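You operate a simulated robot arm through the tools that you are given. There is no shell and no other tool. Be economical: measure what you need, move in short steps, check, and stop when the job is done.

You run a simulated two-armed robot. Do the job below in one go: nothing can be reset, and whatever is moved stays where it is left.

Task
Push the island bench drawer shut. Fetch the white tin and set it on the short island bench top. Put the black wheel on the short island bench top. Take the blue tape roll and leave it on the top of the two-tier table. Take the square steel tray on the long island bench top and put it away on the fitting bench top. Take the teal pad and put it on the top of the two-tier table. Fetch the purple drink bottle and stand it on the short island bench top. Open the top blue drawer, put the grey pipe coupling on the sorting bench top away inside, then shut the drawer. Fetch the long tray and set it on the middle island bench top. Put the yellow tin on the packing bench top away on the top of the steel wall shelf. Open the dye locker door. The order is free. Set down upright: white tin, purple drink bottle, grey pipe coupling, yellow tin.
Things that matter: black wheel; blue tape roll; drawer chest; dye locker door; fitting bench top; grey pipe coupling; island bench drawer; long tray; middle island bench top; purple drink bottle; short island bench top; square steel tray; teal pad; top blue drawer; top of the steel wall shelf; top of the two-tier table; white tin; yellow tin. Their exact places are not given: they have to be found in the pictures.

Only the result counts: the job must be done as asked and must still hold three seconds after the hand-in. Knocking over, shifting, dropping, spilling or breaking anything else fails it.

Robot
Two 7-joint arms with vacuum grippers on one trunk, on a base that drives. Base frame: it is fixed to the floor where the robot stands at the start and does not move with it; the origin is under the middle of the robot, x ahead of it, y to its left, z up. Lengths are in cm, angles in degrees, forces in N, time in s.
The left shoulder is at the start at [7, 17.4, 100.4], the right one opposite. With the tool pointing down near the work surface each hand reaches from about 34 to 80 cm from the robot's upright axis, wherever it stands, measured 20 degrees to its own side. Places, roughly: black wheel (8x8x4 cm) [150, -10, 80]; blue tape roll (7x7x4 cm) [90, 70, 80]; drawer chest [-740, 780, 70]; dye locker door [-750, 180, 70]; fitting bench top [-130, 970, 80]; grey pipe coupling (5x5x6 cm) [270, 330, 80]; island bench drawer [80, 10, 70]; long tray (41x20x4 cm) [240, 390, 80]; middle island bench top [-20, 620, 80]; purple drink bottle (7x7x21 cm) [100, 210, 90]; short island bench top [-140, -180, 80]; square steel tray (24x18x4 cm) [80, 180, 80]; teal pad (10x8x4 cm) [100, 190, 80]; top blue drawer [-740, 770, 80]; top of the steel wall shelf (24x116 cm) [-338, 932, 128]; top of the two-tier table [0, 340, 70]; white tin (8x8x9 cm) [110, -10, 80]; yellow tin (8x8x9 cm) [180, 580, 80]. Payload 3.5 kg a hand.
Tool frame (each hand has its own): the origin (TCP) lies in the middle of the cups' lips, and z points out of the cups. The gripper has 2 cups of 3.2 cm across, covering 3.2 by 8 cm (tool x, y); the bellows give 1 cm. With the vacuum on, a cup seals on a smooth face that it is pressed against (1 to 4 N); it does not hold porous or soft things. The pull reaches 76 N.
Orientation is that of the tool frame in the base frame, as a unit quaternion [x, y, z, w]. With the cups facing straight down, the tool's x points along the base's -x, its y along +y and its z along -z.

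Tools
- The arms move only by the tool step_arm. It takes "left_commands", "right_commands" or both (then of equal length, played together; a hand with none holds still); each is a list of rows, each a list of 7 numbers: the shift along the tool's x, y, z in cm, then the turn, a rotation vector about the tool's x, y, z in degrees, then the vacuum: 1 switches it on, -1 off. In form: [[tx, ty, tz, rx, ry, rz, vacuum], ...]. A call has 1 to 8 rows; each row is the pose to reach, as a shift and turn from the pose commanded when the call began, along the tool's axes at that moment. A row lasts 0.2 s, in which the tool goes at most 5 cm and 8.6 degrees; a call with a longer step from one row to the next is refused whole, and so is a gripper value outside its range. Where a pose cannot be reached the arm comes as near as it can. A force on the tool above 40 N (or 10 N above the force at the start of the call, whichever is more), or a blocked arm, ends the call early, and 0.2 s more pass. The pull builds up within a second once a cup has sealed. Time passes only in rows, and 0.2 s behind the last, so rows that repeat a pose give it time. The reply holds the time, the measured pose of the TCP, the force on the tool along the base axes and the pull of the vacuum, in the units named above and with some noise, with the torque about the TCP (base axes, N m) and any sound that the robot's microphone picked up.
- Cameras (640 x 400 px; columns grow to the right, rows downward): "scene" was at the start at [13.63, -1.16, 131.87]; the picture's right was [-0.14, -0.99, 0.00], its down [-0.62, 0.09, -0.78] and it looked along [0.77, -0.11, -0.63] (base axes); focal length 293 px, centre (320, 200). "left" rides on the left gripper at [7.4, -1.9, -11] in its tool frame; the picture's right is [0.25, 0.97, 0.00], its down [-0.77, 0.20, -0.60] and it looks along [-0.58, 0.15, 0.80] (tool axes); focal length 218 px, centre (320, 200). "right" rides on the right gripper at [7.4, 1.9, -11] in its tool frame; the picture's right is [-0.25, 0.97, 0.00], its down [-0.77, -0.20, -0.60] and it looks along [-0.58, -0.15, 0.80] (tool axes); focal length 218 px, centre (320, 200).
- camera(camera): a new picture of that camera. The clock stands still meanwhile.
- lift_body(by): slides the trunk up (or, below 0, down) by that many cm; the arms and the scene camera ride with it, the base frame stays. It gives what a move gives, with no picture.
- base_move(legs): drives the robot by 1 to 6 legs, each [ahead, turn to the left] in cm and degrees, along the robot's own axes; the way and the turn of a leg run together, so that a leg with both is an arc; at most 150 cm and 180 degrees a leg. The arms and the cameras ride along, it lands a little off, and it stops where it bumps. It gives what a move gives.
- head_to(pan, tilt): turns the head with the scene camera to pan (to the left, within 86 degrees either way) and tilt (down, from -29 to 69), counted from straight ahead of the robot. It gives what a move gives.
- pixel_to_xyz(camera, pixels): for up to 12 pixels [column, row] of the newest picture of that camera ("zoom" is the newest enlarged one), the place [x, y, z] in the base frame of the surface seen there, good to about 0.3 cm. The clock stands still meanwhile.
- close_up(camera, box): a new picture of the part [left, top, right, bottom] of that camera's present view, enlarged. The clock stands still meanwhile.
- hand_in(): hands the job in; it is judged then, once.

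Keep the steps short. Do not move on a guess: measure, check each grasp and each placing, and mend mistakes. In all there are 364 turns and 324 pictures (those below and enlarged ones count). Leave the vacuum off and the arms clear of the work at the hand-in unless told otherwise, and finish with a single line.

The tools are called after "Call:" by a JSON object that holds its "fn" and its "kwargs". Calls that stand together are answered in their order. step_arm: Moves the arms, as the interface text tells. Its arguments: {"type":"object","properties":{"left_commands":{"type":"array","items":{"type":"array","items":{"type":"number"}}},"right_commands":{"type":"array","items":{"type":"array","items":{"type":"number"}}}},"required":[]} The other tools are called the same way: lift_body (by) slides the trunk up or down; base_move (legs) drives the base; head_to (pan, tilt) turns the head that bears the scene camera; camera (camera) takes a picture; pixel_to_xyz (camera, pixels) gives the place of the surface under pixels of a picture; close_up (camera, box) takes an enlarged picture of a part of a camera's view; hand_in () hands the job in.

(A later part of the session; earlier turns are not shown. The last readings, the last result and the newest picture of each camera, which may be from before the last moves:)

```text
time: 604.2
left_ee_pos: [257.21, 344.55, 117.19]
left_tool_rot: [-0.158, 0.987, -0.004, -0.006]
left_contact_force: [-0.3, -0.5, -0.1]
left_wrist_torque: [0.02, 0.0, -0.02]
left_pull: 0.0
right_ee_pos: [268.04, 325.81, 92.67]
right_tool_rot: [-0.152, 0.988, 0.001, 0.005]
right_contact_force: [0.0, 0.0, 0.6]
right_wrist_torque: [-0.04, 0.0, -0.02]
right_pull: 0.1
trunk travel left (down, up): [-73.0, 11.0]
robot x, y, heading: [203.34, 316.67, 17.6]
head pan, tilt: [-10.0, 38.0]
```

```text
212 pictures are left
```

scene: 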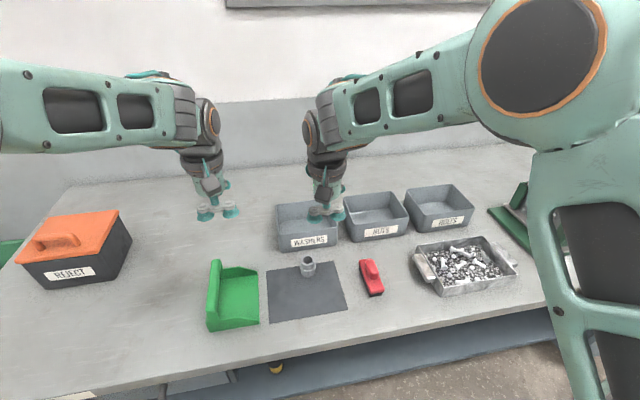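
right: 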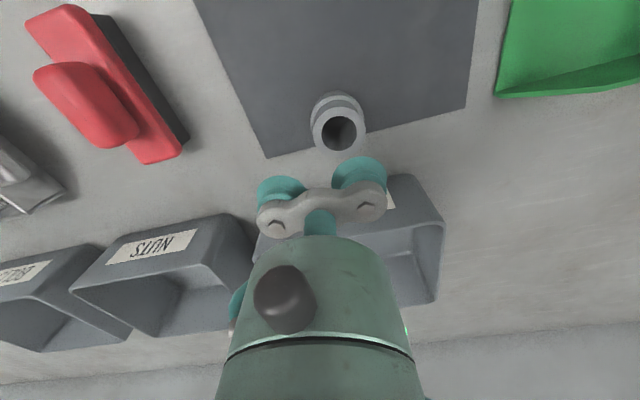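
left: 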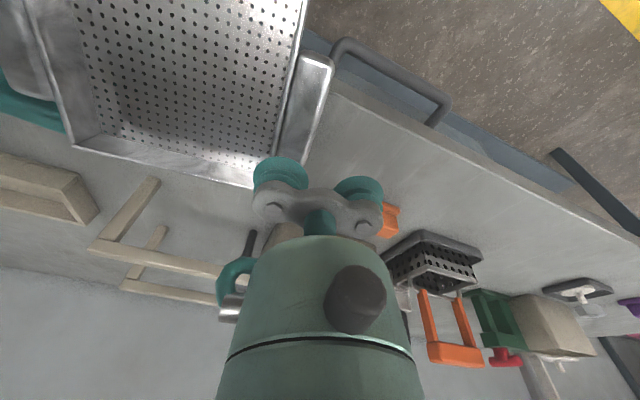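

Call:
{"fn": "close_up", "kwargs": {"camera": "right", "box": [290, 80, 390, 200]}}

Call:
{"fn": "pixel_to_xyz", "kwargs": {"camera": "right", "pixels": [[316, 131], [362, 128], [340, 112], [338, 150], [339, 155], [319, 125], [360, 134], [380, 230]]}}

```text
3.33 times, centred on (340, 140) of right
```

zoom: 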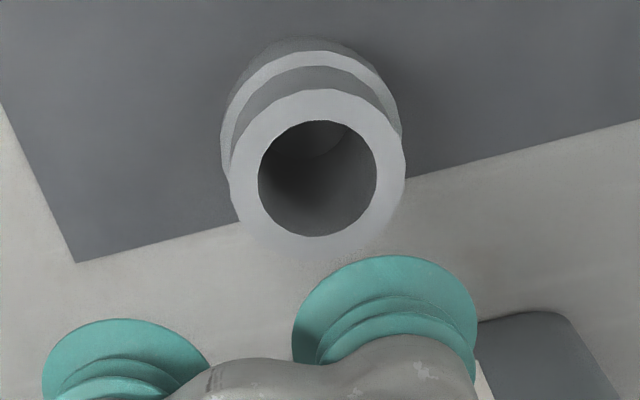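

```text
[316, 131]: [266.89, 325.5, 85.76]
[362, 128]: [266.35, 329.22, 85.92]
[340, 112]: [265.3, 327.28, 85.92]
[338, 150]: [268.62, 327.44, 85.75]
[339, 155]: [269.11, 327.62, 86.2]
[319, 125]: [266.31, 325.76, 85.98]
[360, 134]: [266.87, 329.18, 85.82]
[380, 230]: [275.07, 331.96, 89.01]
```

Rim centre (266.95, 327.45, 85.9). I correct by half a centimetre and press the left cup concentrically on the rim.

Call:
{"fn": "step_arm", "kwargs": {"right_commands": [[0.54, -0.5, 3, 0, 0, 0, 1], [0.54, -0.5, 5.5, 0, 0, 0, 1], [0.54, -0.5, 6.5, 0, 0, 0, 1], [0.54, -0.5, 6.9, 0, 0, 0, 1], [0.54, -0.5, 7.1, 0, 0, 0, 1], [0.54, -0.5, 7.1, 0, 0, 0, 1], [0.54, -0.5, 7.1, 0, 0, 0, 1], [0.54, -0.5, 7.1, 0, 0, 0, 1]]}}

```text
time: 606.0
left_ee_pos: [256.82, 344.5, 117.4]
left_tool_rot: [-0.158, 0.987, -0.004, -0.005]
left_contact_force: [-0.2, -0.3, 0.0]
left_wrist_torque: [0.01, -0.01, 0.02]
left_pull: 0.0
right_ee_pos: [267.68, 325.15, 85.87]
right_tool_rot: [-0.152, 0.988, 0.001, 0.007]
right_contact_force: [1.7, 0.5, 12.3]
right_wrist_torque: [1.13, 0.42, -0.02]
right_pull: 37.9
trunk travel left (down, up): [-73.0, 11.0]
robot x, y, heading: [203.44, 316.6, 17.6]
head pan, tilt: [-10.0, 38.0]
```

Excellent, it seals on top (38 N). I lift it slowly.

Call:
{"fn": "step_arm", "kwargs": {"right_commands": [[0, 0, -0.5, 0, 0, 0, 1], [0, 0, -1.5, 0, 0, 0, 1], [0, 0, -3.5, 0, 0, 0, 1], [0, 0, -6, 0, 0, 0, 1], [0, 0, -10, 0, 0, 0, 1], [0, 0, -14, 0, 0, 0, 1], [2, 0, -18, 0, 0, 0, 1], [4, 0, -22, 0, 0, 0, 1]]}}

Call:
{"fn": "camera", "kwargs": {"camera": "scene"}}

```text
time: 607.8
left_ee_pos: [256.74, 344.49, 117.54]
left_tool_rot: [-0.158, 0.987, -0.004, -0.004]
left_contact_force: [-1.1, -0.4, 0.1]
left_wrist_torque: [0.0, -0.02, 0.01]
left_pull: 0.0
right_ee_pos: [263.23, 323.86, 107.84]
right_tool_rot: [-0.152, 0.988, 0.0, 0.006]
right_contact_force: [-0.4, 0.3, 0.2]
right_wrist_torque: [0.83, 0.31, 0.03]
right_pull: 37.7
trunk travel left (down, up): [-73.0, 11.0]
robot x, y, heading: [203.4, 316.69, 17.3]
head pan, tilt: [-10.0, 38.0]
```

```text
210 pictures are left
```

scene: 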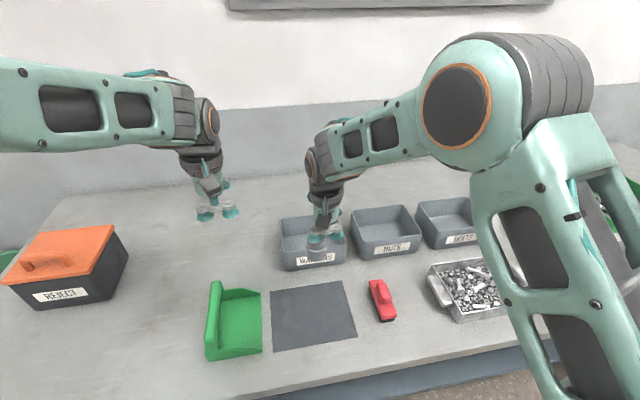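

The coupling is held. Now the yellow tin on the packing bench: back out and drive along the aisle.

Call:
{"fn": "base_move", "kwargs": {"legs": [[-30, 0], [0, 90.2], [125, 0], [121, 0], [0, -90]]}}

Call:
{"fn": "head_to", "kwargs": {"pan": 10, "tilt": 30}}

Call:
{"fn": "camera", "kwargs": {"camera": "scene"}}

```text
time: 629.2
left_ee_pos: [152.36, 569.53, 117.58]
left_tool_rot: [-0.157, 0.988, -0.003, -0.004]
left_contact_force: [-0.7, -0.5, 0.6]
left_wrist_torque: [-0.02, 0.0, 0.01]
left_pull: 0.1
right_ee_pos: [158.9, 549.08, 107.72]
right_tool_rot: [-0.152, 0.988, 0.0, 0.006]
right_contact_force: [0.4, 0.1, 0.0]
right_wrist_torque: [0.88, 0.25, 0.02]
right_pull: 38.1
trunk travel left (down, up): [-73.0, 11.0]
robot x, y, heading: [98.69, 541.68, 17.3]
head pan, tilt: [-10.0, 38.0]
```

```text
time: 630.0
left_ee_pos: [152.37, 569.47, 117.44]
left_tool_rot: [-0.158, 0.987, -0.003, -0.005]
left_contact_force: [-0.4, 0.2, -0.4]
left_wrist_torque: [0.02, 0.0, 0.01]
left_pull: 0.0
right_ee_pos: [158.81, 549.12, 107.8]
right_tool_rot: [-0.151, 0.989, 0.0, 0.006]
right_contact_force: [-0.4, 0.2, -1.1]
right_wrist_torque: [0.84, 0.28, 0.01]
right_pull: 37.5
trunk travel left (down, up): [-73.0, 11.0]
robot x, y, heading: [98.55, 541.49, 17.2]
head pan, tilt: [10.0, 30.0]
```

```text
209 pictures are left
```

scene: 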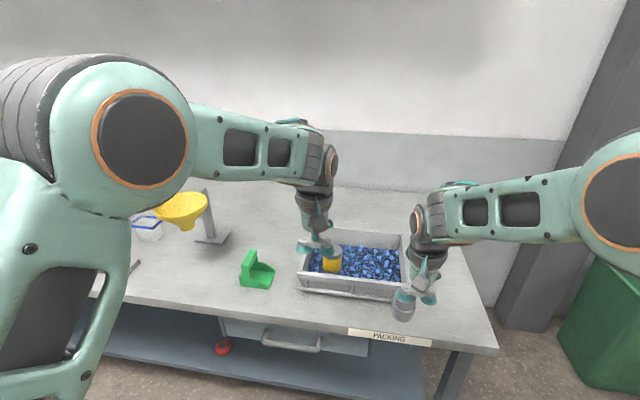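

The yellow tin stands in a crate at (332,258). I measure it.

Call:
{"fn": "close_up", "kwargs": {"camera": "scene", "box": [280, 215, 420, 305]}}

Call:
{"fn": "pixel_to_xyz", "kwargs": {"camera": "zoom", "pixels": [[232, 185], [205, 185], [275, 185], [240, 155], [240, 190], [232, 225], [110, 230], [570, 290], [100, 160], [330, 100]]}}

Call:
{"fn": "camera", "kwargs": {"camera": "left"}}

```text
4.44 times, centred on (350, 260) of scene
```

zoom: 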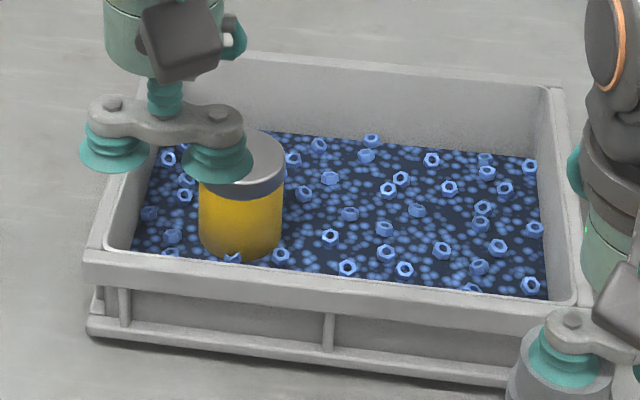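

```text
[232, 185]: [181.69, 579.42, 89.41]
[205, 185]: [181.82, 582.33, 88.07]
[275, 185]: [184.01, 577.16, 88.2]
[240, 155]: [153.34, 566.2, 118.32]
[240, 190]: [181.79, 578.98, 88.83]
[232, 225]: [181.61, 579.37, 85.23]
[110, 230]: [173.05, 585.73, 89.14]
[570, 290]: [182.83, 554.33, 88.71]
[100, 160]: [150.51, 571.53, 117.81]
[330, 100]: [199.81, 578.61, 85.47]
```

```text
207 pictures are left
```

left: 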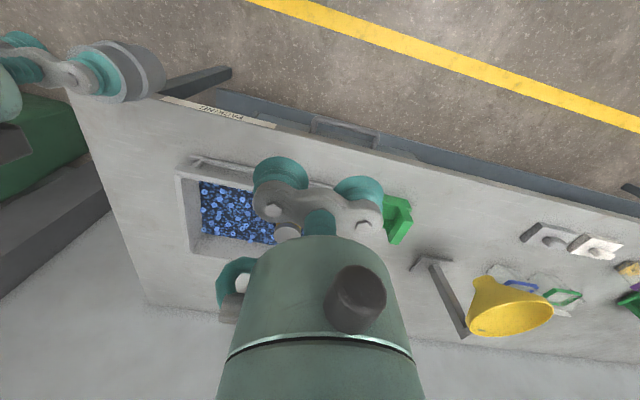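

Call:
{"fn": "base_move", "kwargs": {"legs": [[27, 0.5]]}}

Call:
{"fn": "camera", "kwargs": {"camera": "left"}}

Call:
{"fn": "camera", "kwargs": {"camera": "scene"}}

```text
time: 631.9
left_ee_pos: [177.68, 578.18, 117.5]
left_tool_rot: [-0.161, 0.987, -0.004, -0.005]
left_contact_force: [-0.2, 0.4, -0.2]
left_wrist_torque: [0.01, 0.02, 0.0]
left_pull: 0.0
right_ee_pos: [184.39, 557.75, 107.89]
right_tool_rot: [-0.156, 0.988, 0.0, 0.006]
right_contact_force: [0.1, -0.3, 0.1]
right_wrist_torque: [0.83, 0.25, 0.04]
right_pull: 38.5
trunk travel left (down, up): [-73.0, 11.0]
robot x, y, heading: [124.39, 549.93, 17.8]
head pan, tilt: [10.0, 30.0]
```

```text
206 pictures are left
```

left: 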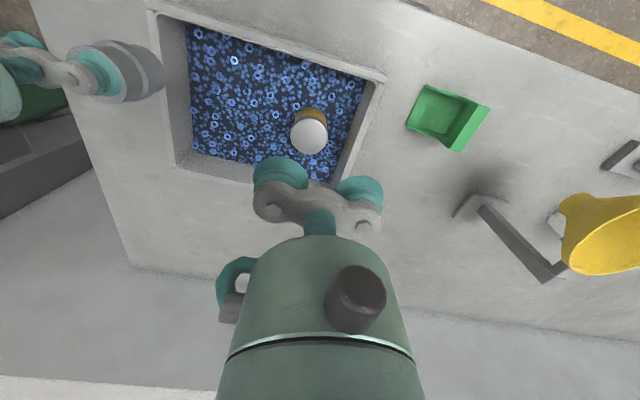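

```text
205 pictures are left
```

scene: 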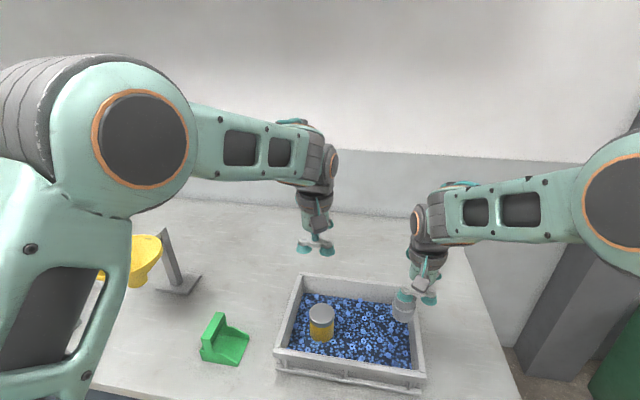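

Call:
{"fn": "pixel_to_xyz", "kwargs": {"camera": "left", "pixels": [[308, 137], [291, 137], [326, 137], [308, 120], [308, 153]]}}

Call:
{"fn": "pixel_to_xyz", "kwargs": {"camera": "scene", "pixels": [[321, 312], [310, 312], [333, 312], [321, 306], [321, 318]]}}

```text
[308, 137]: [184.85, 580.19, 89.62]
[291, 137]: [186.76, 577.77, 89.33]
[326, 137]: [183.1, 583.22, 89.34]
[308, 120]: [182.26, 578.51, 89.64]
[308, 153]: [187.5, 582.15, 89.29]
```

```text
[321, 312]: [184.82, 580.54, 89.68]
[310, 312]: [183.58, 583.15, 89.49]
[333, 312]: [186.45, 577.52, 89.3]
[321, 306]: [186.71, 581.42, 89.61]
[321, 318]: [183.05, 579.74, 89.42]
```

Tin top centre (184.9, 580.4, 89.5). I bring the left hand so that its left cup sits on the lid's centre, and press.

Call:
{"fn": "step_arm", "kwargs": {"left_commands": [[-3.7, -1.2, 2, 0, 0, 0, -1], [-7.5, -2.5, 4, 0, 0, 0, -1], [-7.5, -2.5, 8.5, 0, 0, 0, -1], [-7.5, -2.5, 13, 0, 0, 0, -1], [-7.5, -2.5, 17.5, 0, 0, 0, -1], [-7.5, -2.5, 22, 0, 0, 0, -1], [-7.5, -2.5, 25, 0, 0, 0, -1]]}}

Call:
{"fn": "step_arm", "kwargs": {"left_commands": [[0, 0, 1.5, 0, 0, 0, 1], [0, 0, 2.6, 0, 0, 0, 1], [0, 0, 3.2, 0, 0, 0, 1], [0, 0, 3.6, 0, 0, 0, 1], [0, 0, 3.6, 0, 0, 0, 1], [0, 0, 3.6, 0, 0, 0, 1], [0, 0, 3.6, 0, 0, 0, 1]]}}

```text
time: 633.5
left_ee_pos: [185.49, 577.99, 92.3]
left_tool_rot: [-0.161, 0.987, -0.004, -0.004]
left_contact_force: [0.2, -0.5, 0.7]
left_wrist_torque: [-0.06, 0.02, -0.02]
left_pull: 0.1
right_ee_pos: [184.52, 557.84, 107.72]
right_tool_rot: [-0.156, 0.988, 0.0, 0.006]
right_contact_force: [0.2, 0.5, 1.0]
right_wrist_torque: [0.85, 0.24, 0.0]
right_pull: 37.8
trunk travel left (down, up): [-73.0, 11.0]
robot x, y, heading: [124.44, 549.93, 18.1]
head pan, tilt: [10.0, 30.0]
```

```text
time: 635.1
left_ee_pos: [185.49, 577.91, 88.99]
left_tool_rot: [-0.161, 0.987, -0.003, -0.002]
left_contact_force: [10.3, 0.4, 27.5]
left_wrist_torque: [0.93, 0.26, -0.15]
left_pull: 38.0
right_ee_pos: [184.4, 557.6, 107.84]
right_tool_rot: [-0.155, 0.988, 0.002, 0.007]
right_contact_force: [0.1, -0.1, -0.7]
right_wrist_torque: [0.87, 0.3, 0.03]
right_pull: 38.1
trunk travel left (down, up): [-73.0, 11.0]
robot x, y, heading: [124.26, 549.88, 17.8]
head pan, tilt: [10.0, 30.0]
```

The tin is sealed (38 N). I lift it straight out.

Call:
{"fn": "step_arm", "kwargs": {"left_commands": [[0, 0, -0.6, 0, 0, 0, 1], [0, 0, -1.5, 0, 0, 0, 1], [0, 0, -3.5, 0, 0, 0, 1], [0, 0, -6, 0, 0, 0, 1], [0, 0, -9, 0, 0, 0, 1], [0, 0, -12.5, 0, 0, 0, 1], [0, 0, -16, 0, 0, 0, 1], [2, 0, -20, 0, 0, 0, 1]]}}

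Call:
{"fn": "camera", "kwargs": {"camera": "scene"}}

```text
time: 636.9
left_ee_pos: [183.53, 577.44, 108.89]
left_tool_rot: [-0.161, 0.987, -0.004, -0.004]
left_contact_force: [-1.6, -0.4, -2.2]
left_wrist_torque: [0.56, 0.13, 0.0]
left_pull: 37.9
right_ee_pos: [184.23, 557.79, 107.92]
right_tool_rot: [-0.155, 0.988, 0.0, 0.007]
right_contact_force: [0.3, -0.8, -0.1]
right_wrist_torque: [0.86, 0.25, 0.01]
right_pull: 37.7
trunk travel left (down, up): [-73.0, 11.0]
robot x, y, heading: [124.19, 549.95, 18.0]
head pan, tilt: [10.0, 30.0]
```

```text
204 pictures are left
```

scene: 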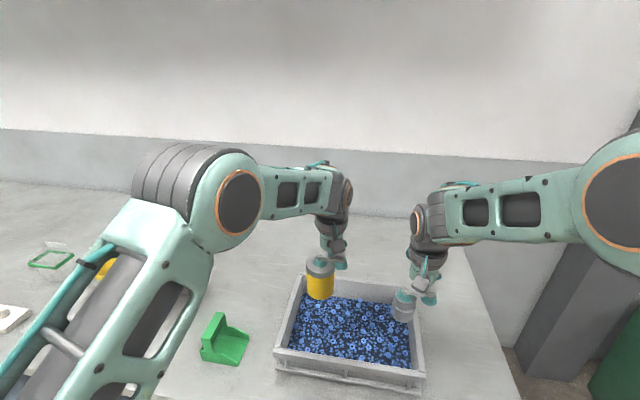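

Both are held. I spread the hands a bit, back out, drive up the aisle and turn to look toward the wall shelf.

Call:
{"fn": "step_arm", "kwargs": {"left_commands": [[3, 3, 0, 0, 0, 0, 1], [6, 6, 0, 0, 0, 0, 1], [9, 8, 0, 0, 0, 0, 1]], "right_commands": [[2, -2, 0, 0, 0, 0, 1], [4, -4, 0, 0, 0, 0, 1], [6, -6, 0, 0, 0, 0, 1]]}}

Call:
{"fn": "base_move", "kwargs": {"legs": [[-22, 0], [0, 90], [150, 0], [150, 0], [0, 90]]}}

Call:
{"fn": "head_to", "kwargs": {"pan": -15, "tilt": 12}}

Call:
{"fn": "camera", "kwargs": {"camera": "scene"}}

```text
time: 637.7
left_ee_pos: [172.51, 582.25, 108.94]
left_tool_rot: [-0.162, 0.987, -0.003, -0.005]
left_contact_force: [-0.3, -0.2, -2.3]
left_wrist_torque: [0.57, 0.16, -0.02]
left_pull: 38.0
right_ee_pos: [180.45, 550.09, 107.73]
right_tool_rot: [-0.155, 0.988, 0.001, 0.006]
right_contact_force: [-0.2, -0.5, -0.2]
right_wrist_torque: [0.84, 0.26, 0.04]
right_pull: 37.6
trunk travel left (down, up): [-73.0, 11.0]
robot x, y, heading: [124.16, 549.88, 18.1]
head pan, tilt: [10.0, 30.0]
```

```text
time: 661.2
left_ee_pos: [-39.76, 795.84, 108.96]
left_tool_rot: [0.986, 0.167, 0.005, -0.003]
left_contact_force: [0.0, 0.0, -2.3]
left_wrist_torque: [-0.53, -0.17, -0.06]
left_pull: 37.3
right_ee_pos: [-48.13, 827.84, 107.78]
right_tool_rot: [0.987, 0.161, -0.005, 0.0]
right_contact_force: [0.5, -0.1, 0.0]
right_wrist_torque: [-0.84, -0.29, 0.04]
right_pull: 37.4
trunk travel left (down, up): [-73.0, 11.0]
robot x, y, heading: [7.89, 828.69, -161.2]
head pan, tilt: [10.0, 30.0]
```

```text
time: 662.1
left_ee_pos: [-39.72, 795.86, 108.92]
left_tool_rot: [0.986, 0.167, 0.004, -0.003]
left_contact_force: [-0.7, 0.8, -2.9]
left_wrist_torque: [-0.55, -0.17, 0.0]
left_pull: 37.5
right_ee_pos: [-47.96, 827.8, 107.61]
right_tool_rot: [0.987, 0.161, -0.006, 0.001]
right_contact_force: [0.2, 0.6, -0.3]
right_wrist_torque: [-0.85, -0.31, 0.02]
right_pull: 37.7
trunk travel left (down, up): [-73.0, 11.0]
robot x, y, heading: [8.06, 828.81, -161.4]
head pan, tilt: [-15.0, 12.0]
```

```text
203 pictures are left
```

scene: 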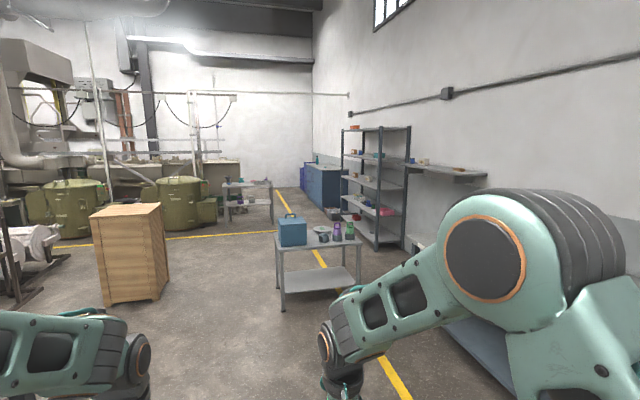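

I see the wall shelf (445,172), a cart (320,260) and the blue chest (328,185). I measure them.

Call:
{"fn": "pixel_to_xyz", "kwargs": {"camera": "scene", "pixels": [[282, 308], [358, 285], [279, 245], [360, 240], [412, 166], [484, 175], [440, 168], [405, 250], [155, 298], [330, 205], [428, 163], [460, 172]]}}

Call:
{"fn": "close_up", "kwargs": {"camera": "scene", "box": [290, 110, 500, 260]}}

```text
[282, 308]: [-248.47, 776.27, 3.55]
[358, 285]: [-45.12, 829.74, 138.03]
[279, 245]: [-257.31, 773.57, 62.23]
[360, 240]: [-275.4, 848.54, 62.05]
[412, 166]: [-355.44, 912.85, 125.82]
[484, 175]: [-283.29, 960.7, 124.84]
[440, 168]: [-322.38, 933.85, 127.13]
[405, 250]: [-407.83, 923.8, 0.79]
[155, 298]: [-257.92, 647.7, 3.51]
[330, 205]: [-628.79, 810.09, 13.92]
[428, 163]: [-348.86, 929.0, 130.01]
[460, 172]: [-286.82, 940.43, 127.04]
```

```text
2.67 times, centred on (395, 185) of scene
```

zoom: 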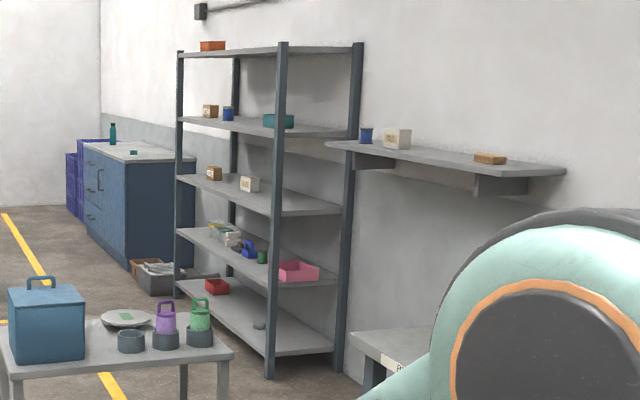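

Call:
{"fn": "pixel_to_xyz", "kwargs": {"camera": "zoom", "pixels": [[355, 338], [385, 365], [490, 163], [475, 160], [505, 165], [397, 148], [410, 150], [560, 175], [330, 147], [440, 155], [228, 352], [350, 370]]}}

```text
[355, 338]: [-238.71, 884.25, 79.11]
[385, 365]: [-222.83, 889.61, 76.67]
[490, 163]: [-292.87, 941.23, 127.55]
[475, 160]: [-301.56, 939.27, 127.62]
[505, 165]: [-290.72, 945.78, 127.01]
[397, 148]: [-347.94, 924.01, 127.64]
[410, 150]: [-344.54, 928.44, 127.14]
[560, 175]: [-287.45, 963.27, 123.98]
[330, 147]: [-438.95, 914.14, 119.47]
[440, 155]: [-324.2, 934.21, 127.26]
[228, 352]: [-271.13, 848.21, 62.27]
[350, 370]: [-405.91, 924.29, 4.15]
```

The cart stands in front of the shelf, so access needs care. I drive closer along the passage between crate and cart to look.

Call:
{"fn": "base_move", "kwargs": {"legs": [[0, 9], [150, 0], [40, 0], [0, -60]]}}

Call:
{"fn": "head_to", "kwargs": {"pan": 0, "tilt": 10}}

Call:
{"fn": "camera", "kwargs": {"camera": "scene"}}

```text
time: 674.9
left_ee_pos: [-214.84, 754.93, 108.76]
left_tool_rot: [0.965, -0.263, 0.006, -0.002]
left_contact_force: [-0.2, 0.3, -2.0]
left_wrist_torque: [-0.46, 0.28, -0.03]
left_pull: 37.4
right_ee_pos: [-195.84, 781.78, 107.74]
right_tool_rot: [0.963, -0.27, -0.006, -0.003]
right_contact_force: [-0.1, 0.0, -1.2]
right_wrist_torque: [-0.75, 0.47, -0.01]
right_pull: 37.8
trunk travel left (down, up): [-73.0, 11.0]
robot x, y, heading: [-158.44, 739.37, 148.6]
head pan, tilt: [-15.0, 12.0]
```

```text
time: 675.6
left_ee_pos: [-214.91, 754.85, 108.77]
left_tool_rot: [0.965, -0.264, 0.006, -0.001]
left_contact_force: [-0.9, 0.3, -3.2]
left_wrist_torque: [-0.49, 0.3, 0.0]
left_pull: 38.1
right_ee_pos: [-195.73, 781.94, 107.79]
right_tool_rot: [0.963, -0.27, -0.005, -0.001]
right_contact_force: [1.2, 0.0, -0.7]
right_wrist_torque: [-0.76, 0.48, 0.0]
right_pull: 38.4
trunk travel left (down, up): [-73.0, 11.0]
robot x, y, heading: [-158.99, 739.78, 148.9]
head pan, tilt: [0.0, 10.0]
```

```text
201 pictures are left
```

scene: 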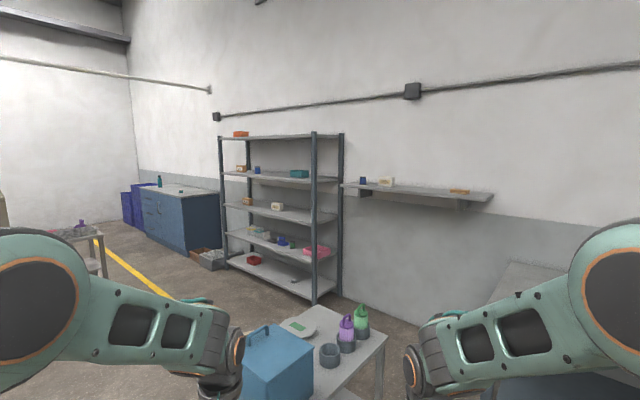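

Call:
{"fn": "pixel_to_xyz", "kwargs": {"camera": "scene", "pixels": [[316, 300], [341, 290], [225, 266], [386, 338], [322, 307], [345, 187], [363, 185], [386, 187], [394, 188], [450, 193], [469, 193], [492, 197]]}}

Call:
{"fn": "close_up", "kwargs": {"camera": "scene", "box": [280, 150, 520, 300]}}

```text
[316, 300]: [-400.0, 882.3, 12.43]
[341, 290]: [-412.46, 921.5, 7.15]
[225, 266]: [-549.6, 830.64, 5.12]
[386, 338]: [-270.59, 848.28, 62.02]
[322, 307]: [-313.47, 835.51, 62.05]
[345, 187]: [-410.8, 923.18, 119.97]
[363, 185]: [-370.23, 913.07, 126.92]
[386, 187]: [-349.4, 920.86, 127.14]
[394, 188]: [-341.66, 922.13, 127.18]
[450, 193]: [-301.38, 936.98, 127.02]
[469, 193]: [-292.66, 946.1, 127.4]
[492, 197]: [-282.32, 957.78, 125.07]
```

```text
2.67 times, centred on (400, 225) of scene
```

zoom: 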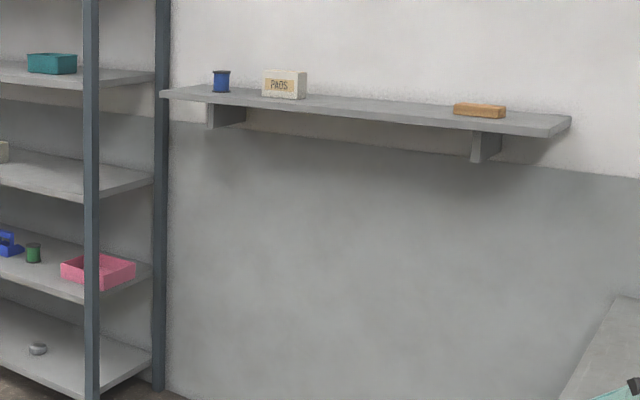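

Measured: free shelf stretch n −45…−2 (tin goes to n≈−24), cart n −45…−5, d 812–891, rack post at n −113. I'll back in behind the cart from its left. First I raise trunk and tin well above the shelf height and draw the coupling hand in.

Call:
{"fn": "lift_body", "kwargs": {"by": 11}}

Call:
{"fn": "step_arm", "kwargs": {"left_commands": [[0, -1, -3, 0, 0, 0, 1], [0, -2, -6, 0, 0, 0, 1], [-1, -3, -9, 0, 0, 0, 1], [-2, -4, -12, 0, 0, 0, 1], [-3, -5, -15, 0, 0, 0, 1], [-4, -6, -18, 0, 0, 0, 1], [-5, -7, -21, 0, 0, 0, 1], [-5, -7, -23, 0, 0, 0, 1]], "right_commands": [[1.5, 0, 0, 0, 0, 0, 1], [3, 0, 0, 0, 0, 0, 1], [4.5, 0, 0, 0, 0, 0, 1], [6, 0, 0, 0, 0, 0, 1], [7.5, 0, 0, 0, 0, 0, 1], [9, 0, 0, 0, 0, 0, 1], [10.5, 0, 0, 0, 0, 0, 1], [12, 0, 0, 0, 0, 0, 1]]}}

Call:
{"fn": "camera", "kwargs": {"camera": "scene"}}

```text
time: 677.0
left_ee_pos: [-215.04, 754.93, 119.75]
left_tool_rot: [0.965, -0.263, 0.006, -0.002]
left_contact_force: [-0.5, 0.6, -3.1]
left_wrist_torque: [-0.47, 0.28, -0.03]
left_pull: 37.5
right_ee_pos: [-195.79, 781.96, 118.77]
right_tool_rot: [0.963, -0.269, -0.004, -0.003]
right_contact_force: [-0.9, -0.9, -0.7]
right_wrist_torque: [-0.8, 0.44, 0.01]
right_pull: 38.0
trunk travel left (down, up): [-84.0, 0.0]
robot x, y, heading: [-159.03, 739.23, 148.9]
head pan, tilt: [0.0, 10.0]
```

```text
time: 678.8
left_ee_pos: [-215.83, 763.38, 142.87]
left_tool_rot: [0.965, -0.263, 0.006, -0.001]
left_contact_force: [-0.3, -0.1, -2.2]
left_wrist_torque: [-0.43, 0.29, 0.01]
left_pull: 37.8
right_ee_pos: [-185.39, 775.44, 118.68]
right_tool_rot: [0.963, -0.27, -0.006, -0.003]
right_contact_force: [0.3, 0.3, -0.2]
right_wrist_torque: [-0.78, 0.49, 0.04]
right_pull: 38.1
trunk travel left (down, up): [-84.0, 0.0]
robot x, y, heading: [-158.85, 739.8, 148.4]
head pan, tilt: [0.0, 10.0]
```

```text
199 pictures are left
```

scene: 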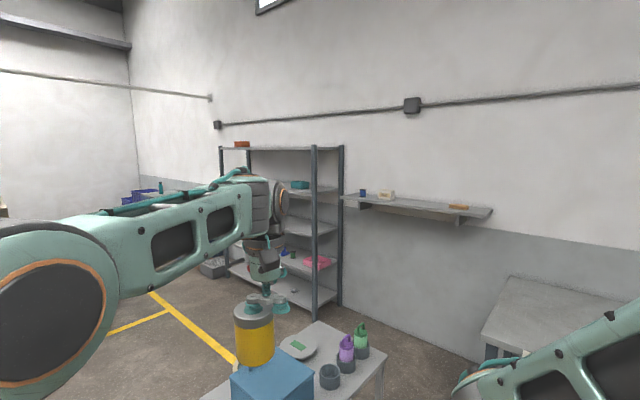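

The arm holds the tin at z 143 at 61 cm reach. Now I drive past the cart's left, facing away, and back in.

Call:
{"fn": "base_move", "kwargs": {"legs": [[0, 49.3], [150, 0], [9, 0], [0, 90]]}}

Call:
{"fn": "base_move", "kwargs": {"legs": [[-100, 0]]}}

```text
time: 693.0
left_ee_pos: [-281.2, 635.62, 142.75]
left_tool_rot: [0.585, 0.811, 0.001, -0.006]
left_contact_force: [-0.2, -1.0, -1.3]
left_wrist_torque: [0.16, -0.53, -0.01]
left_pull: 38.1
right_ee_pos: [-312.23, 646.4, 118.47]
right_tool_rot: [0.59, 0.808, -0.002, 0.004]
right_contact_force: [-0.4, 1.3, -0.1]
right_wrist_torque: [0.28, -0.85, 0.0]
right_pull: 38.3
trunk travel left (down, up): [-84.0, 0.0]
robot x, y, heading: [-308.8, 691.14, -72.5]
head pan, tilt: [0.0, 10.0]
```

```text
time: 698.1
left_ee_pos: [-311.5, 730.24, 142.7]
left_tool_rot: [0.586, 0.81, 0.002, -0.007]
left_contact_force: [-1.5, 0.5, -2.8]
left_wrist_torque: [0.18, -0.48, 0.02]
left_pull: 38.0
right_ee_pos: [-342.3, 741.25, 118.49]
right_tool_rot: [0.592, 0.806, -0.005, 0.004]
right_contact_force: [-0.2, 0.3, -0.6]
right_wrist_torque: [0.28, -0.87, 0.03]
right_pull: 37.4
trunk travel left (down, up): [-84.0, 0.0]
robot x, y, heading: [-338.96, 786.08, -72.8]
head pan, tilt: [0.0, 10.0]
```

Call:
{"fn": "base_move", "kwargs": {"legs": [[-70, 0]]}}

Call:
{"fn": "head_to", "kwargs": {"pan": 60, "tilt": 35}}

Call:
{"fn": "camera", "kwargs": {"camera": "scene"}}

```text
time: 702.0
left_ee_pos: [-332.8, 797.34, 142.72]
left_tool_rot: [0.586, 0.81, 0.002, -0.006]
left_contact_force: [0.2, -0.5, -2.3]
left_wrist_torque: [0.17, -0.49, 0.01]
left_pull: 37.8
right_ee_pos: [-363.46, 808.34, 118.48]
right_tool_rot: [0.593, 0.805, -0.003, 0.003]
right_contact_force: [0.9, 0.0, 0.3]
right_wrist_torque: [0.29, -0.83, 0.01]
right_pull: 37.6
trunk travel left (down, up): [-84.0, 0.0]
robot x, y, heading: [-360.3, 853.05, -72.6]
head pan, tilt: [0.0, 10.0]
```

```text
time: 703.3
left_ee_pos: [-332.65, 797.48, 142.73]
left_tool_rot: [0.586, 0.81, 0.002, -0.007]
left_contact_force: [-0.5, -0.7, -2.1]
left_wrist_torque: [0.16, -0.48, 0.02]
left_pull: 38.0
right_ee_pos: [-363.57, 808.52, 118.59]
right_tool_rot: [0.592, 0.806, -0.004, 0.003]
right_contact_force: [0.1, 0.6, 0.3]
right_wrist_torque: [0.25, -0.89, -0.01]
right_pull: 38.3
trunk travel left (down, up): [-84.0, 0.0]
robot x, y, heading: [-360.15, 853.24, -72.6]
head pan, tilt: [60.0, 35.0]
```

```text
198 pictures are left
```

scene: 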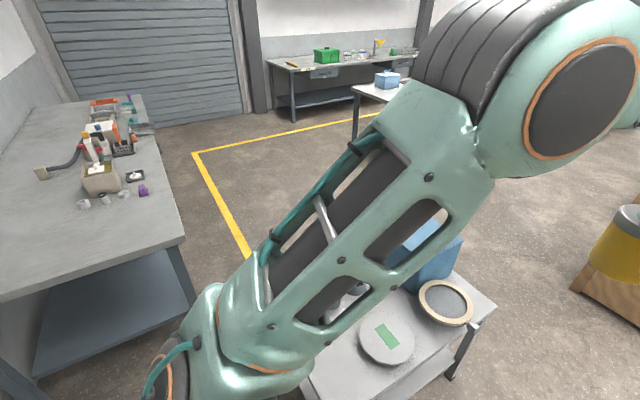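

On the spot (n −84, d 922). Now turn to face along the wall and move in behind the cart.

Call:
{"fn": "base_move", "kwargs": {"legs": [[0, 90.3], [35, 0]]}}

Call:
{"fn": "base_move", "kwargs": {"legs": [[34, 0]]}}

Call:
{"fn": "head_to", "kwargs": {"pan": 70, "tilt": 25}}

Call:
{"fn": "camera", "kwargs": {"camera": "scene"}}

```text
time: 709.1
left_ee_pos: [-276.92, 889.3, 143.28]
left_tool_rot: [-0.159, 0.987, -0.003, -0.001]
left_contact_force: [-1.0, -1.3, -2.5]
left_wrist_torque: [0.6, 0.15, -0.03]
left_pull: 37.9
right_ee_pos: [-287.71, 858.48, 118.85]
right_tool_rot: [-0.153, 0.988, 0.001, 0.008]
right_contact_force: [0.0, 0.3, -0.5]
right_wrist_torque: [0.91, 0.28, 0.04]
right_pull: 38.0
trunk travel left (down, up): [-84.0, 0.0]
robot x, y, heading: [-331.79, 862.41, 17.5]
head pan, tilt: [60.0, 35.0]
stopped in leg 2: the robot was blocked; the commanded pose is now the measured one
```

```text
time: 710.5
left_ee_pos: [-269.26, 890.3, 143.56]
left_tool_rot: [-0.156, 0.988, 0.0, 0.0]
left_contact_force: [-0.4, -0.6, -2.4]
left_wrist_torque: [0.54, 0.1, 0.04]
left_pull: 37.7
right_ee_pos: [-280.15, 859.72, 118.87]
right_tool_rot: [-0.15, 0.989, 0.004, 0.009]
right_contact_force: [-0.1, -1.5, 0.0]
right_wrist_torque: [0.91, 0.24, 0.01]
right_pull: 37.7
trunk travel left (down, up): [-84.0, 0.0]
robot x, y, heading: [-323.89, 864.6, 10.8]
head pan, tilt: [60.0, 35.0]
stopped in leg 1: the robot was blocked; the commanded pose is now the measured one
```

```text
time: 711.2
left_ee_pos: [-268.23, 891.18, 143.12]
left_tool_rot: [-0.155, 0.988, -0.003, -0.004]
left_contact_force: [0.7, -0.1, -0.9]
left_wrist_torque: [0.47, 0.13, 0.04]
left_pull: 38.1
right_ee_pos: [-279.46, 860.42, 118.64]
right_tool_rot: [-0.151, 0.989, 0.001, 0.006]
right_contact_force: [0.5, -0.6, -0.3]
right_wrist_torque: [0.88, 0.28, 0.01]
right_pull: 37.5
trunk travel left (down, up): [-84.0, 0.0]
robot x, y, heading: [-324.28, 864.26, 11.0]
head pan, tilt: [70.0, 25.0]
```

```text
197 pictures are left
```

scene: 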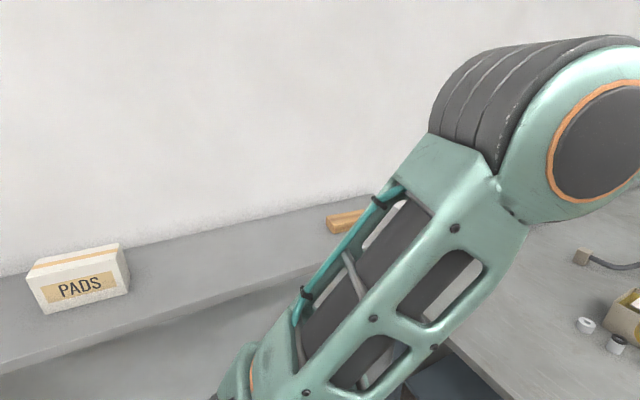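

It was blocked, and the base got skewed. I look to the right at the cart to see whether I touch it.

Call:
{"fn": "head_to", "kwargs": {"pan": -75, "tilt": 55}}

Call:
{"fn": "camera", "kwargs": {"camera": "scene"}}

```text
time: 713.5
left_ee_pos: [-268.25, 891.31, 142.94]
left_tool_rot: [-0.156, 0.988, -0.005, -0.003]
left_contact_force: [0.1, 0.4, -1.9]
left_wrist_torque: [0.5, 0.11, 0.01]
left_pull: 37.2
right_ee_pos: [-279.38, 860.63, 118.75]
right_tool_rot: [-0.151, 0.989, 0.0, 0.006]
right_contact_force: [0.6, -0.1, 0.6]
right_wrist_torque: [0.85, 0.28, 0.01]
right_pull: 38.3
trunk travel left (down, up): [-84.0, 0.0]
robot x, y, heading: [-324.08, 864.57, 10.8]
head pan, tilt: [-75.0, 55.0]
```

```text
196 pictures are left
```

scene: 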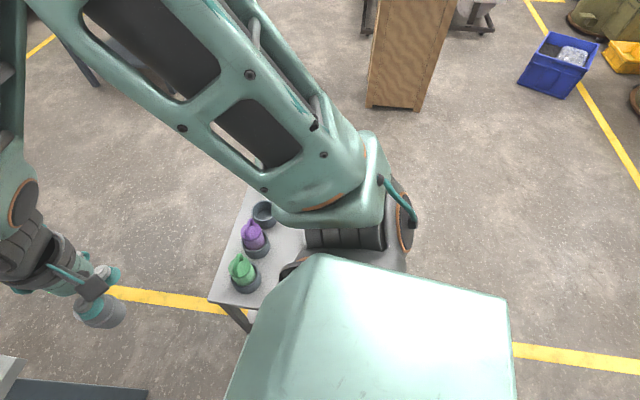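

Call:
{"fn": "pixel_to_xyz", "kwargs": {"camera": "scene", "pixels": [[211, 299], [255, 308], [245, 195], [245, 322], [251, 228], [228, 250]]}}

```text
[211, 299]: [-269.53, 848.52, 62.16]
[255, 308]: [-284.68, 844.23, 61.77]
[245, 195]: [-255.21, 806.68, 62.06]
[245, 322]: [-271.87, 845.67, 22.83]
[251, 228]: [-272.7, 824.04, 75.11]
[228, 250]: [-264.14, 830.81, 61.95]
```

The cart is where it was. My base needs ~33 cm clearance; I was 31 from its edge. I back off and re-enter 8 cm farther from it.

Call:
{"fn": "base_move", "kwargs": {"legs": [[-42, 0], [0, 12]]}}

```text
time: 716.9
left_ee_pos: [-316.44, 894.43, 143.08]
left_tool_rot: [-0.259, 0.966, -0.003, -0.003]
left_contact_force: [-0.1, 0.1, -2.4]
left_wrist_torque: [0.44, 0.2, 0.04]
left_pull: 37.7
right_ee_pos: [-320.92, 862.13, 118.75]
right_tool_rot: [-0.254, 0.967, 0.001, 0.006]
right_contact_force: [-0.3, -0.4, 0.1]
right_wrist_torque: [0.75, 0.46, 0.03]
right_pull: 38.2
trunk travel left (down, up): [-84.0, 0.0]
robot x, y, heading: [-365.34, 856.66, 23.0]
head pan, tilt: [-75.0, 55.0]
```

Call:
{"fn": "base_move", "kwargs": {"legs": [[42, 0], [0, -5], [30, 0]]}}

```text
time: 721.6
left_ee_pos: [-246.33, 915.68, 143.22]
left_tool_rot: [-0.217, 0.976, -0.004, -0.001]
left_contact_force: [-0.6, 0.0, -1.9]
left_wrist_torque: [0.46, 0.2, 0.02]
left_pull: 38.0
right_ee_pos: [-253.53, 883.85, 118.84]
right_tool_rot: [-0.212, 0.977, 0.001, 0.007]
right_contact_force: [-0.2, 0.6, 0.4]
right_wrist_torque: [0.81, 0.39, 0.05]
right_pull: 37.4
trunk travel left (down, up): [-84.0, 0.0]
robot x, y, heading: [-298.2, 882.25, 17.8]
head pan, tilt: [-75.0, 55.0]
```

I stand right (n −16, d 931). I retract the right hand 6 cm more, then turn to face the shelf.

Call:
{"fn": "step_arm", "kwargs": {"right_commands": [[2, 0, 0, 0, 0, 0, 1], [4, 0, 0, 0, 0, 0, 1], [6, 0, 0, 0, 0, 0, 1]]}}

Call:
{"fn": "head_to", "kwargs": {"pan": 0, "tilt": 25}}

Call:
{"fn": "base_move", "kwargs": {"legs": [[0, 60]]}}

Call:
{"fn": "camera", "kwargs": {"camera": "scene"}}

```text
time: 722.4
left_ee_pos: [-246.1, 915.94, 143.08]
left_tool_rot: [-0.217, 0.976, -0.004, -0.003]
left_contact_force: [-0.2, -0.5, -2.1]
left_wrist_torque: [0.44, 0.23, 0.03]
left_pull: 38.2
right_ee_pos: [-259.0, 881.48, 118.59]
right_tool_rot: [-0.212, 0.977, 0.0, 0.006]
right_contact_force: [0.3, 0.2, -1.0]
right_wrist_torque: [0.82, 0.4, 0.0]
right_pull: 38.2
trunk travel left (down, up): [-84.0, 0.0]
robot x, y, heading: [-297.97, 882.3, 17.8]
head pan, tilt: [-75.0, 55.0]
```

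```text
time: 723.9
left_ee_pos: [-246.13, 915.78, 143.0]
left_tool_rot: [-0.218, 0.976, -0.004, -0.002]
left_contact_force: [0.7, -0.2, -2.3]
left_wrist_torque: [0.47, 0.22, 0.05]
left_pull: 37.9
right_ee_pos: [-258.83, 881.44, 118.6]
right_tool_rot: [-0.213, 0.977, 0.001, 0.005]
right_contact_force: [-0.1, 0.1, -0.1]
right_wrist_torque: [0.81, 0.4, 0.01]
right_pull: 37.6
trunk travel left (down, up): [-84.0, 0.0]
robot x, y, heading: [-298.37, 882.14, 17.7]
head pan, tilt: [0.0, 25.0]
```

```text
time: 726.9
left_ee_pos: [-301.27, 943.89, 142.98]
left_tool_rot: [-0.677, 0.736, -0.005, -0.002]
left_contact_force: [0.0, 0.6, -2.7]
left_wrist_torque: [0.04, 0.49, 0.03]
left_pull: 38.0
right_ee_pos: [-277.87, 915.6, 118.67]
right_tool_rot: [-0.673, 0.74, 0.004, 0.005]
right_contact_force: [-0.7, 0.6, -0.5]
right_wrist_torque: [0.09, 0.89, -0.02]
right_pull: 37.2
trunk travel left (down, up): [-84.0, 0.0]
robot x, y, heading: [-298.03, 881.81, 78.1]
head pan, tilt: [0.0, 25.0]
```

```text
195 pictures are left
```

scene: 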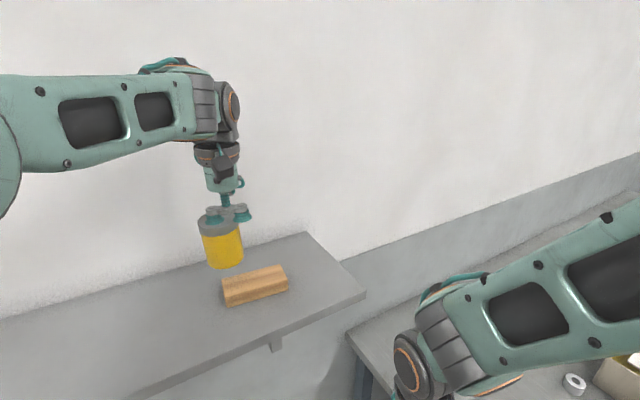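

The tin passes above the block. I turn 25° more so it hangs over the free middle stretch.

Call:
{"fn": "base_move", "kwargs": {"legs": [[0, 25]]}}

Call:
{"fn": "camera", "kwargs": {"camera": "scene"}}

Call:
{"fn": "camera", "kwargs": {"camera": "left"}}

```text
time: 728.6
left_ee_pos: [-326.72, 936.93, 143.08]
left_tool_rot: [0.819, -0.574, 0.004, 0.0]
left_contact_force: [-0.1, 0.0, -2.3]
left_wrist_torque: [-0.15, 0.48, 0.02]
left_pull: 37.2
right_ee_pos: [-293.73, 920.98, 118.51]
right_tool_rot: [0.816, -0.578, -0.004, -0.004]
right_contact_force: [0.0, -0.3, -0.2]
right_wrist_torque: [-0.28, 0.81, 0.04]
right_pull: 37.7
trunk travel left (down, up): [-84.0, 0.0]
robot x, y, heading: [-297.84, 882.02, 103.0]
head pan, tilt: [0.0, 25.0]
```

```text
194 pictures are left
```

scene: 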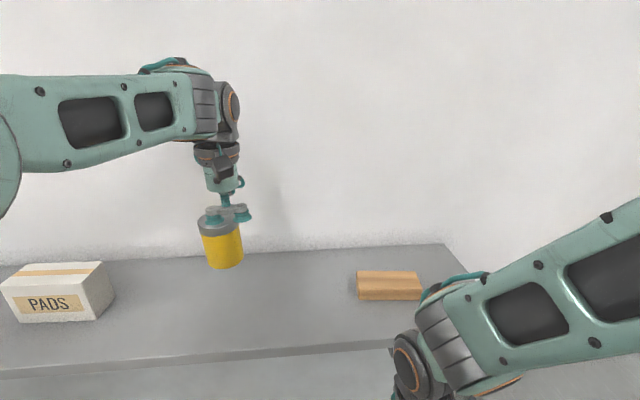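

```text
193 pictures are left
```

left: 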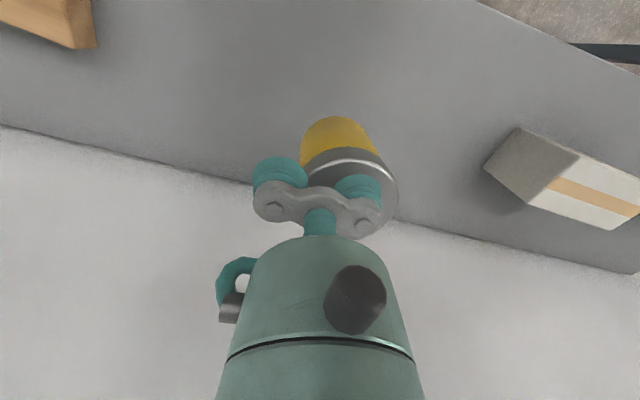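

Call:
{"fn": "pixel_to_xyz", "kwargs": {"camera": "scene", "pixels": [[290, 300], [225, 290], [225, 340], [225, 268], [115, 300], [225, 255]]}}

Call:
{"fn": "step_arm", "kwargs": {"left_commands": [[0, 0, 1.5, 0, 0, 0, 1], [0, 0, 3, 0, 0, 0, 1], [0, 0, 4.5, 0, 0, 0, 1], [0, 0, 5.5, 0, 0, 0, 1]]}}

```text
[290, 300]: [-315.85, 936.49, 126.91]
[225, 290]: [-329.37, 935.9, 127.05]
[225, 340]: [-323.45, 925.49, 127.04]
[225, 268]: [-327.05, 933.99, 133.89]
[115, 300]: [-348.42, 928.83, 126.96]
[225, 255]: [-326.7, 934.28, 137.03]
```

```text
time: 729.6
left_ee_pos: [-326.84, 936.74, 137.33]
left_tool_rot: [0.819, -0.574, 0.004, -0.001]
left_contact_force: [-0.3, 0.3, -3.0]
left_wrist_torque: [-0.17, 0.47, 0.02]
left_pull: 37.8
right_ee_pos: [-293.88, 920.97, 118.6]
right_tool_rot: [0.816, -0.578, -0.004, -0.003]
right_contact_force: [0.0, 0.8, -0.2]
right_wrist_torque: [-0.31, 0.86, 0.01]
right_pull: 37.6
trunk travel left (down, up): [-84.0, 0.0]
robot x, y, heading: [-298.06, 882.01, 102.8]
head pan, tilt: [0.0, 25.0]
```

Call:
{"fn": "step_arm", "kwargs": {"left_commands": [[0, 0, 0.4, 0, 0, 0, 1], [0, 0, 0.8, 0, 0, 0, 1], [0, 0, 1.1, 0, 0, 0, 1], [0, 0, 1.4, 0, 0, 0, 1], [0, 0, 1.6, 0, 0, 0, 1]]}}

```text
time: 730.8
left_ee_pos: [-326.59, 936.75, 136.12]
left_tool_rot: [0.819, -0.574, 0.003, -0.001]
left_contact_force: [3.3, 3.6, 14.2]
left_wrist_torque: [-0.26, 0.89, -0.07]
left_pull: 37.9
right_ee_pos: [-293.55, 921.07, 118.46]
right_tool_rot: [0.816, -0.578, -0.005, -0.004]
right_contact_force: [0.3, -1.0, -0.6]
right_wrist_torque: [-0.34, 0.84, 0.0]
right_pull: 37.5
trunk travel left (down, up): [-84.0, 0.0]
robot x, y, heading: [-297.91, 882.09, 102.8]
head pan, tilt: [0.0, 25.0]
```

Standing (14 N). Release and rise.

Call:
{"fn": "step_arm", "kwargs": {"left_commands": [[0, 0, -0.3, 0, 0, 0, -1], [0, 0, -0.3, 0, 0, 0, -1], [0, 0, -0.3, 0, 0, 0, -1], [0, 0, -0.8, 0, 0, 0, -1], [0, 0, -2.5, 0, 0, 0, -1], [0, 0, -5, 0, 0, 0, -1], [0, 0, -7, 0, 0, 0, -1]]}}

Call:
{"fn": "camera", "kwargs": {"camera": "scene"}}

```text
time: 732.4
left_ee_pos: [-326.91, 936.57, 143.03]
left_tool_rot: [0.818, -0.575, 0.005, 0.0]
left_contact_force: [-0.2, 0.2, 0.9]
left_wrist_torque: [0.06, 0.0, 0.0]
left_pull: 0.1
right_ee_pos: [-293.9, 921.05, 118.56]
right_tool_rot: [0.816, -0.578, -0.005, -0.005]
right_contact_force: [0.3, -0.5, -0.3]
right_wrist_torque: [-0.28, 0.83, 0.0]
right_pull: 37.5
trunk travel left (down, up): [-84.0, 0.0]
robot x, y, heading: [-297.95, 882.06, 102.8]
head pan, tilt: [0.0, 25.0]
```

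```text
192 pictures are left
```

scene: 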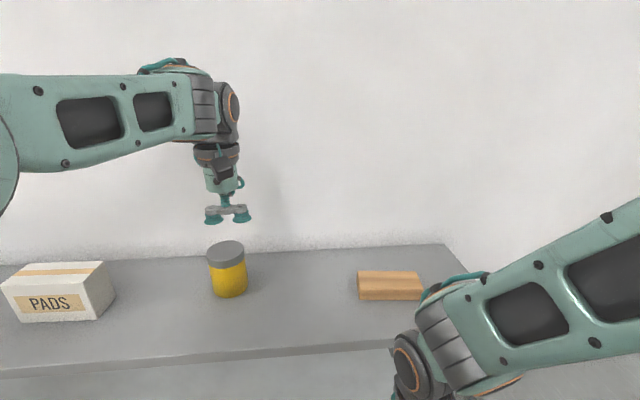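

The yellow tin stands on the shelf. I draw the left hand back, turn, and back out the way I came.

Call:
{"fn": "step_arm", "kwargs": {"left_commands": [[4.5, 0, 0, 0, 0, 0, -1], [9, 0, 0, 0, 0, 0, -1], [13, 0, 0, 0, 0, 0, -1], [17, 0, 0, 0, 0, 0, -1], [20, 0, 0, 0, 0, 0, -1]]}}

Call:
{"fn": "base_move", "kwargs": {"legs": [[0, -85], [-35, 0]]}}

```text
time: 733.6
left_ee_pos: [-320.15, 917.53, 143.15]
left_tool_rot: [0.819, -0.574, 0.003, -0.002]
left_contact_force: [-0.6, -0.2, 0.6]
left_wrist_torque: [0.03, 0.03, 0.02]
left_pull: 0.0
right_ee_pos: [-293.87, 920.81, 118.62]
right_tool_rot: [0.817, -0.577, -0.005, -0.004]
right_contact_force: [0.3, -0.5, -0.3]
right_wrist_torque: [-0.32, 0.81, -0.01]
right_pull: 38.3
trunk travel left (down, up): [-84.0, 0.0]
robot x, y, heading: [-298.08, 882.07, 102.9]
head pan, tilt: [0.0, 25.0]
```

```text
time: 739.5
left_ee_pos: [-297.41, 896.6, 142.91]
left_tool_rot: [-0.214, 0.977, -0.004, -0.004]
left_contact_force: [0.2, -0.2, 0.6]
left_wrist_torque: [0.0, 0.0, 0.0]
left_pull: 0.0
right_ee_pos: [-292.18, 870.7, 118.48]
right_tool_rot: [-0.209, 0.978, 0.001, 0.005]
right_contact_force: [-0.2, 0.4, -0.7]
right_wrist_torque: [0.81, 0.35, 0.01]
right_pull: 38.2
trunk travel left (down, up): [-84.0, 0.0]
robot x, y, heading: [-331.19, 871.58, 17.6]
head pan, tilt: [0.0, 25.0]
```

Call:
{"fn": "base_move", "kwargs": {"legs": [[-42, 0], [0, -90], [110, 0], [0, -90], [150, 0], [90, 0]]}}

Call:
{"fn": "head_to", "kwargs": {"pan": -40, "tilt": 15}}

Call:
{"fn": "camera", "kwargs": {"camera": "scene"}}

```text
time: 763.4
left_ee_pos: [-531.03, 681.79, 142.93]
left_tool_rot: [0.978, 0.21, 0.004, -0.002]
left_contact_force: [-0.6, -0.7, -0.1]
left_wrist_torque: [0.06, 0.01, 0.01]
left_pull: 0.0
right_ee_pos: [-535.98, 707.74, 118.28]
right_tool_rot: [0.979, 0.205, -0.004, 0.003]
right_contact_force: [0.7, -0.8, -0.5]
right_wrist_torque: [-0.66, -0.38, 0.03]
right_pull: 37.7
trunk travel left (down, up): [-84.0, 0.0]
robot x, y, heading: [-495.53, 703.9, -159.6]
head pan, tilt: [0.0, 25.0]
stopped in leg 6: the robot was blocked; the commanded pose is now the measured one
```

```text
time: 764.5
left_ee_pos: [-529.74, 680.62, 143.2]
left_tool_rot: [0.977, 0.214, 0.002, -0.005]
left_contact_force: [-0.6, -0.3, 0.1]
left_wrist_torque: [0.03, 0.02, 0.0]
left_pull: 0.1
right_ee_pos: [-535.07, 706.68, 118.85]
right_tool_rot: [0.978, 0.209, -0.007, -0.001]
right_contact_force: [0.2, -0.1, -0.3]
right_wrist_torque: [-0.77, -0.31, 0.01]
right_pull: 37.4
trunk travel left (down, up): [-84.0, 0.0]
robot x, y, heading: [-495.49, 703.88, -159.7]
head pan, tilt: [-40.0, 15.0]
```

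```text
191 pictures are left
```

scene: 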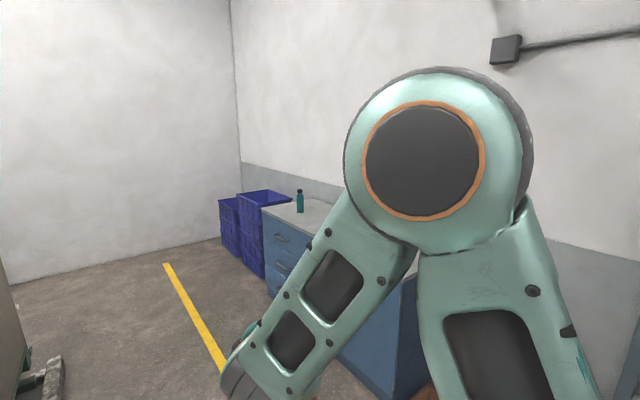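

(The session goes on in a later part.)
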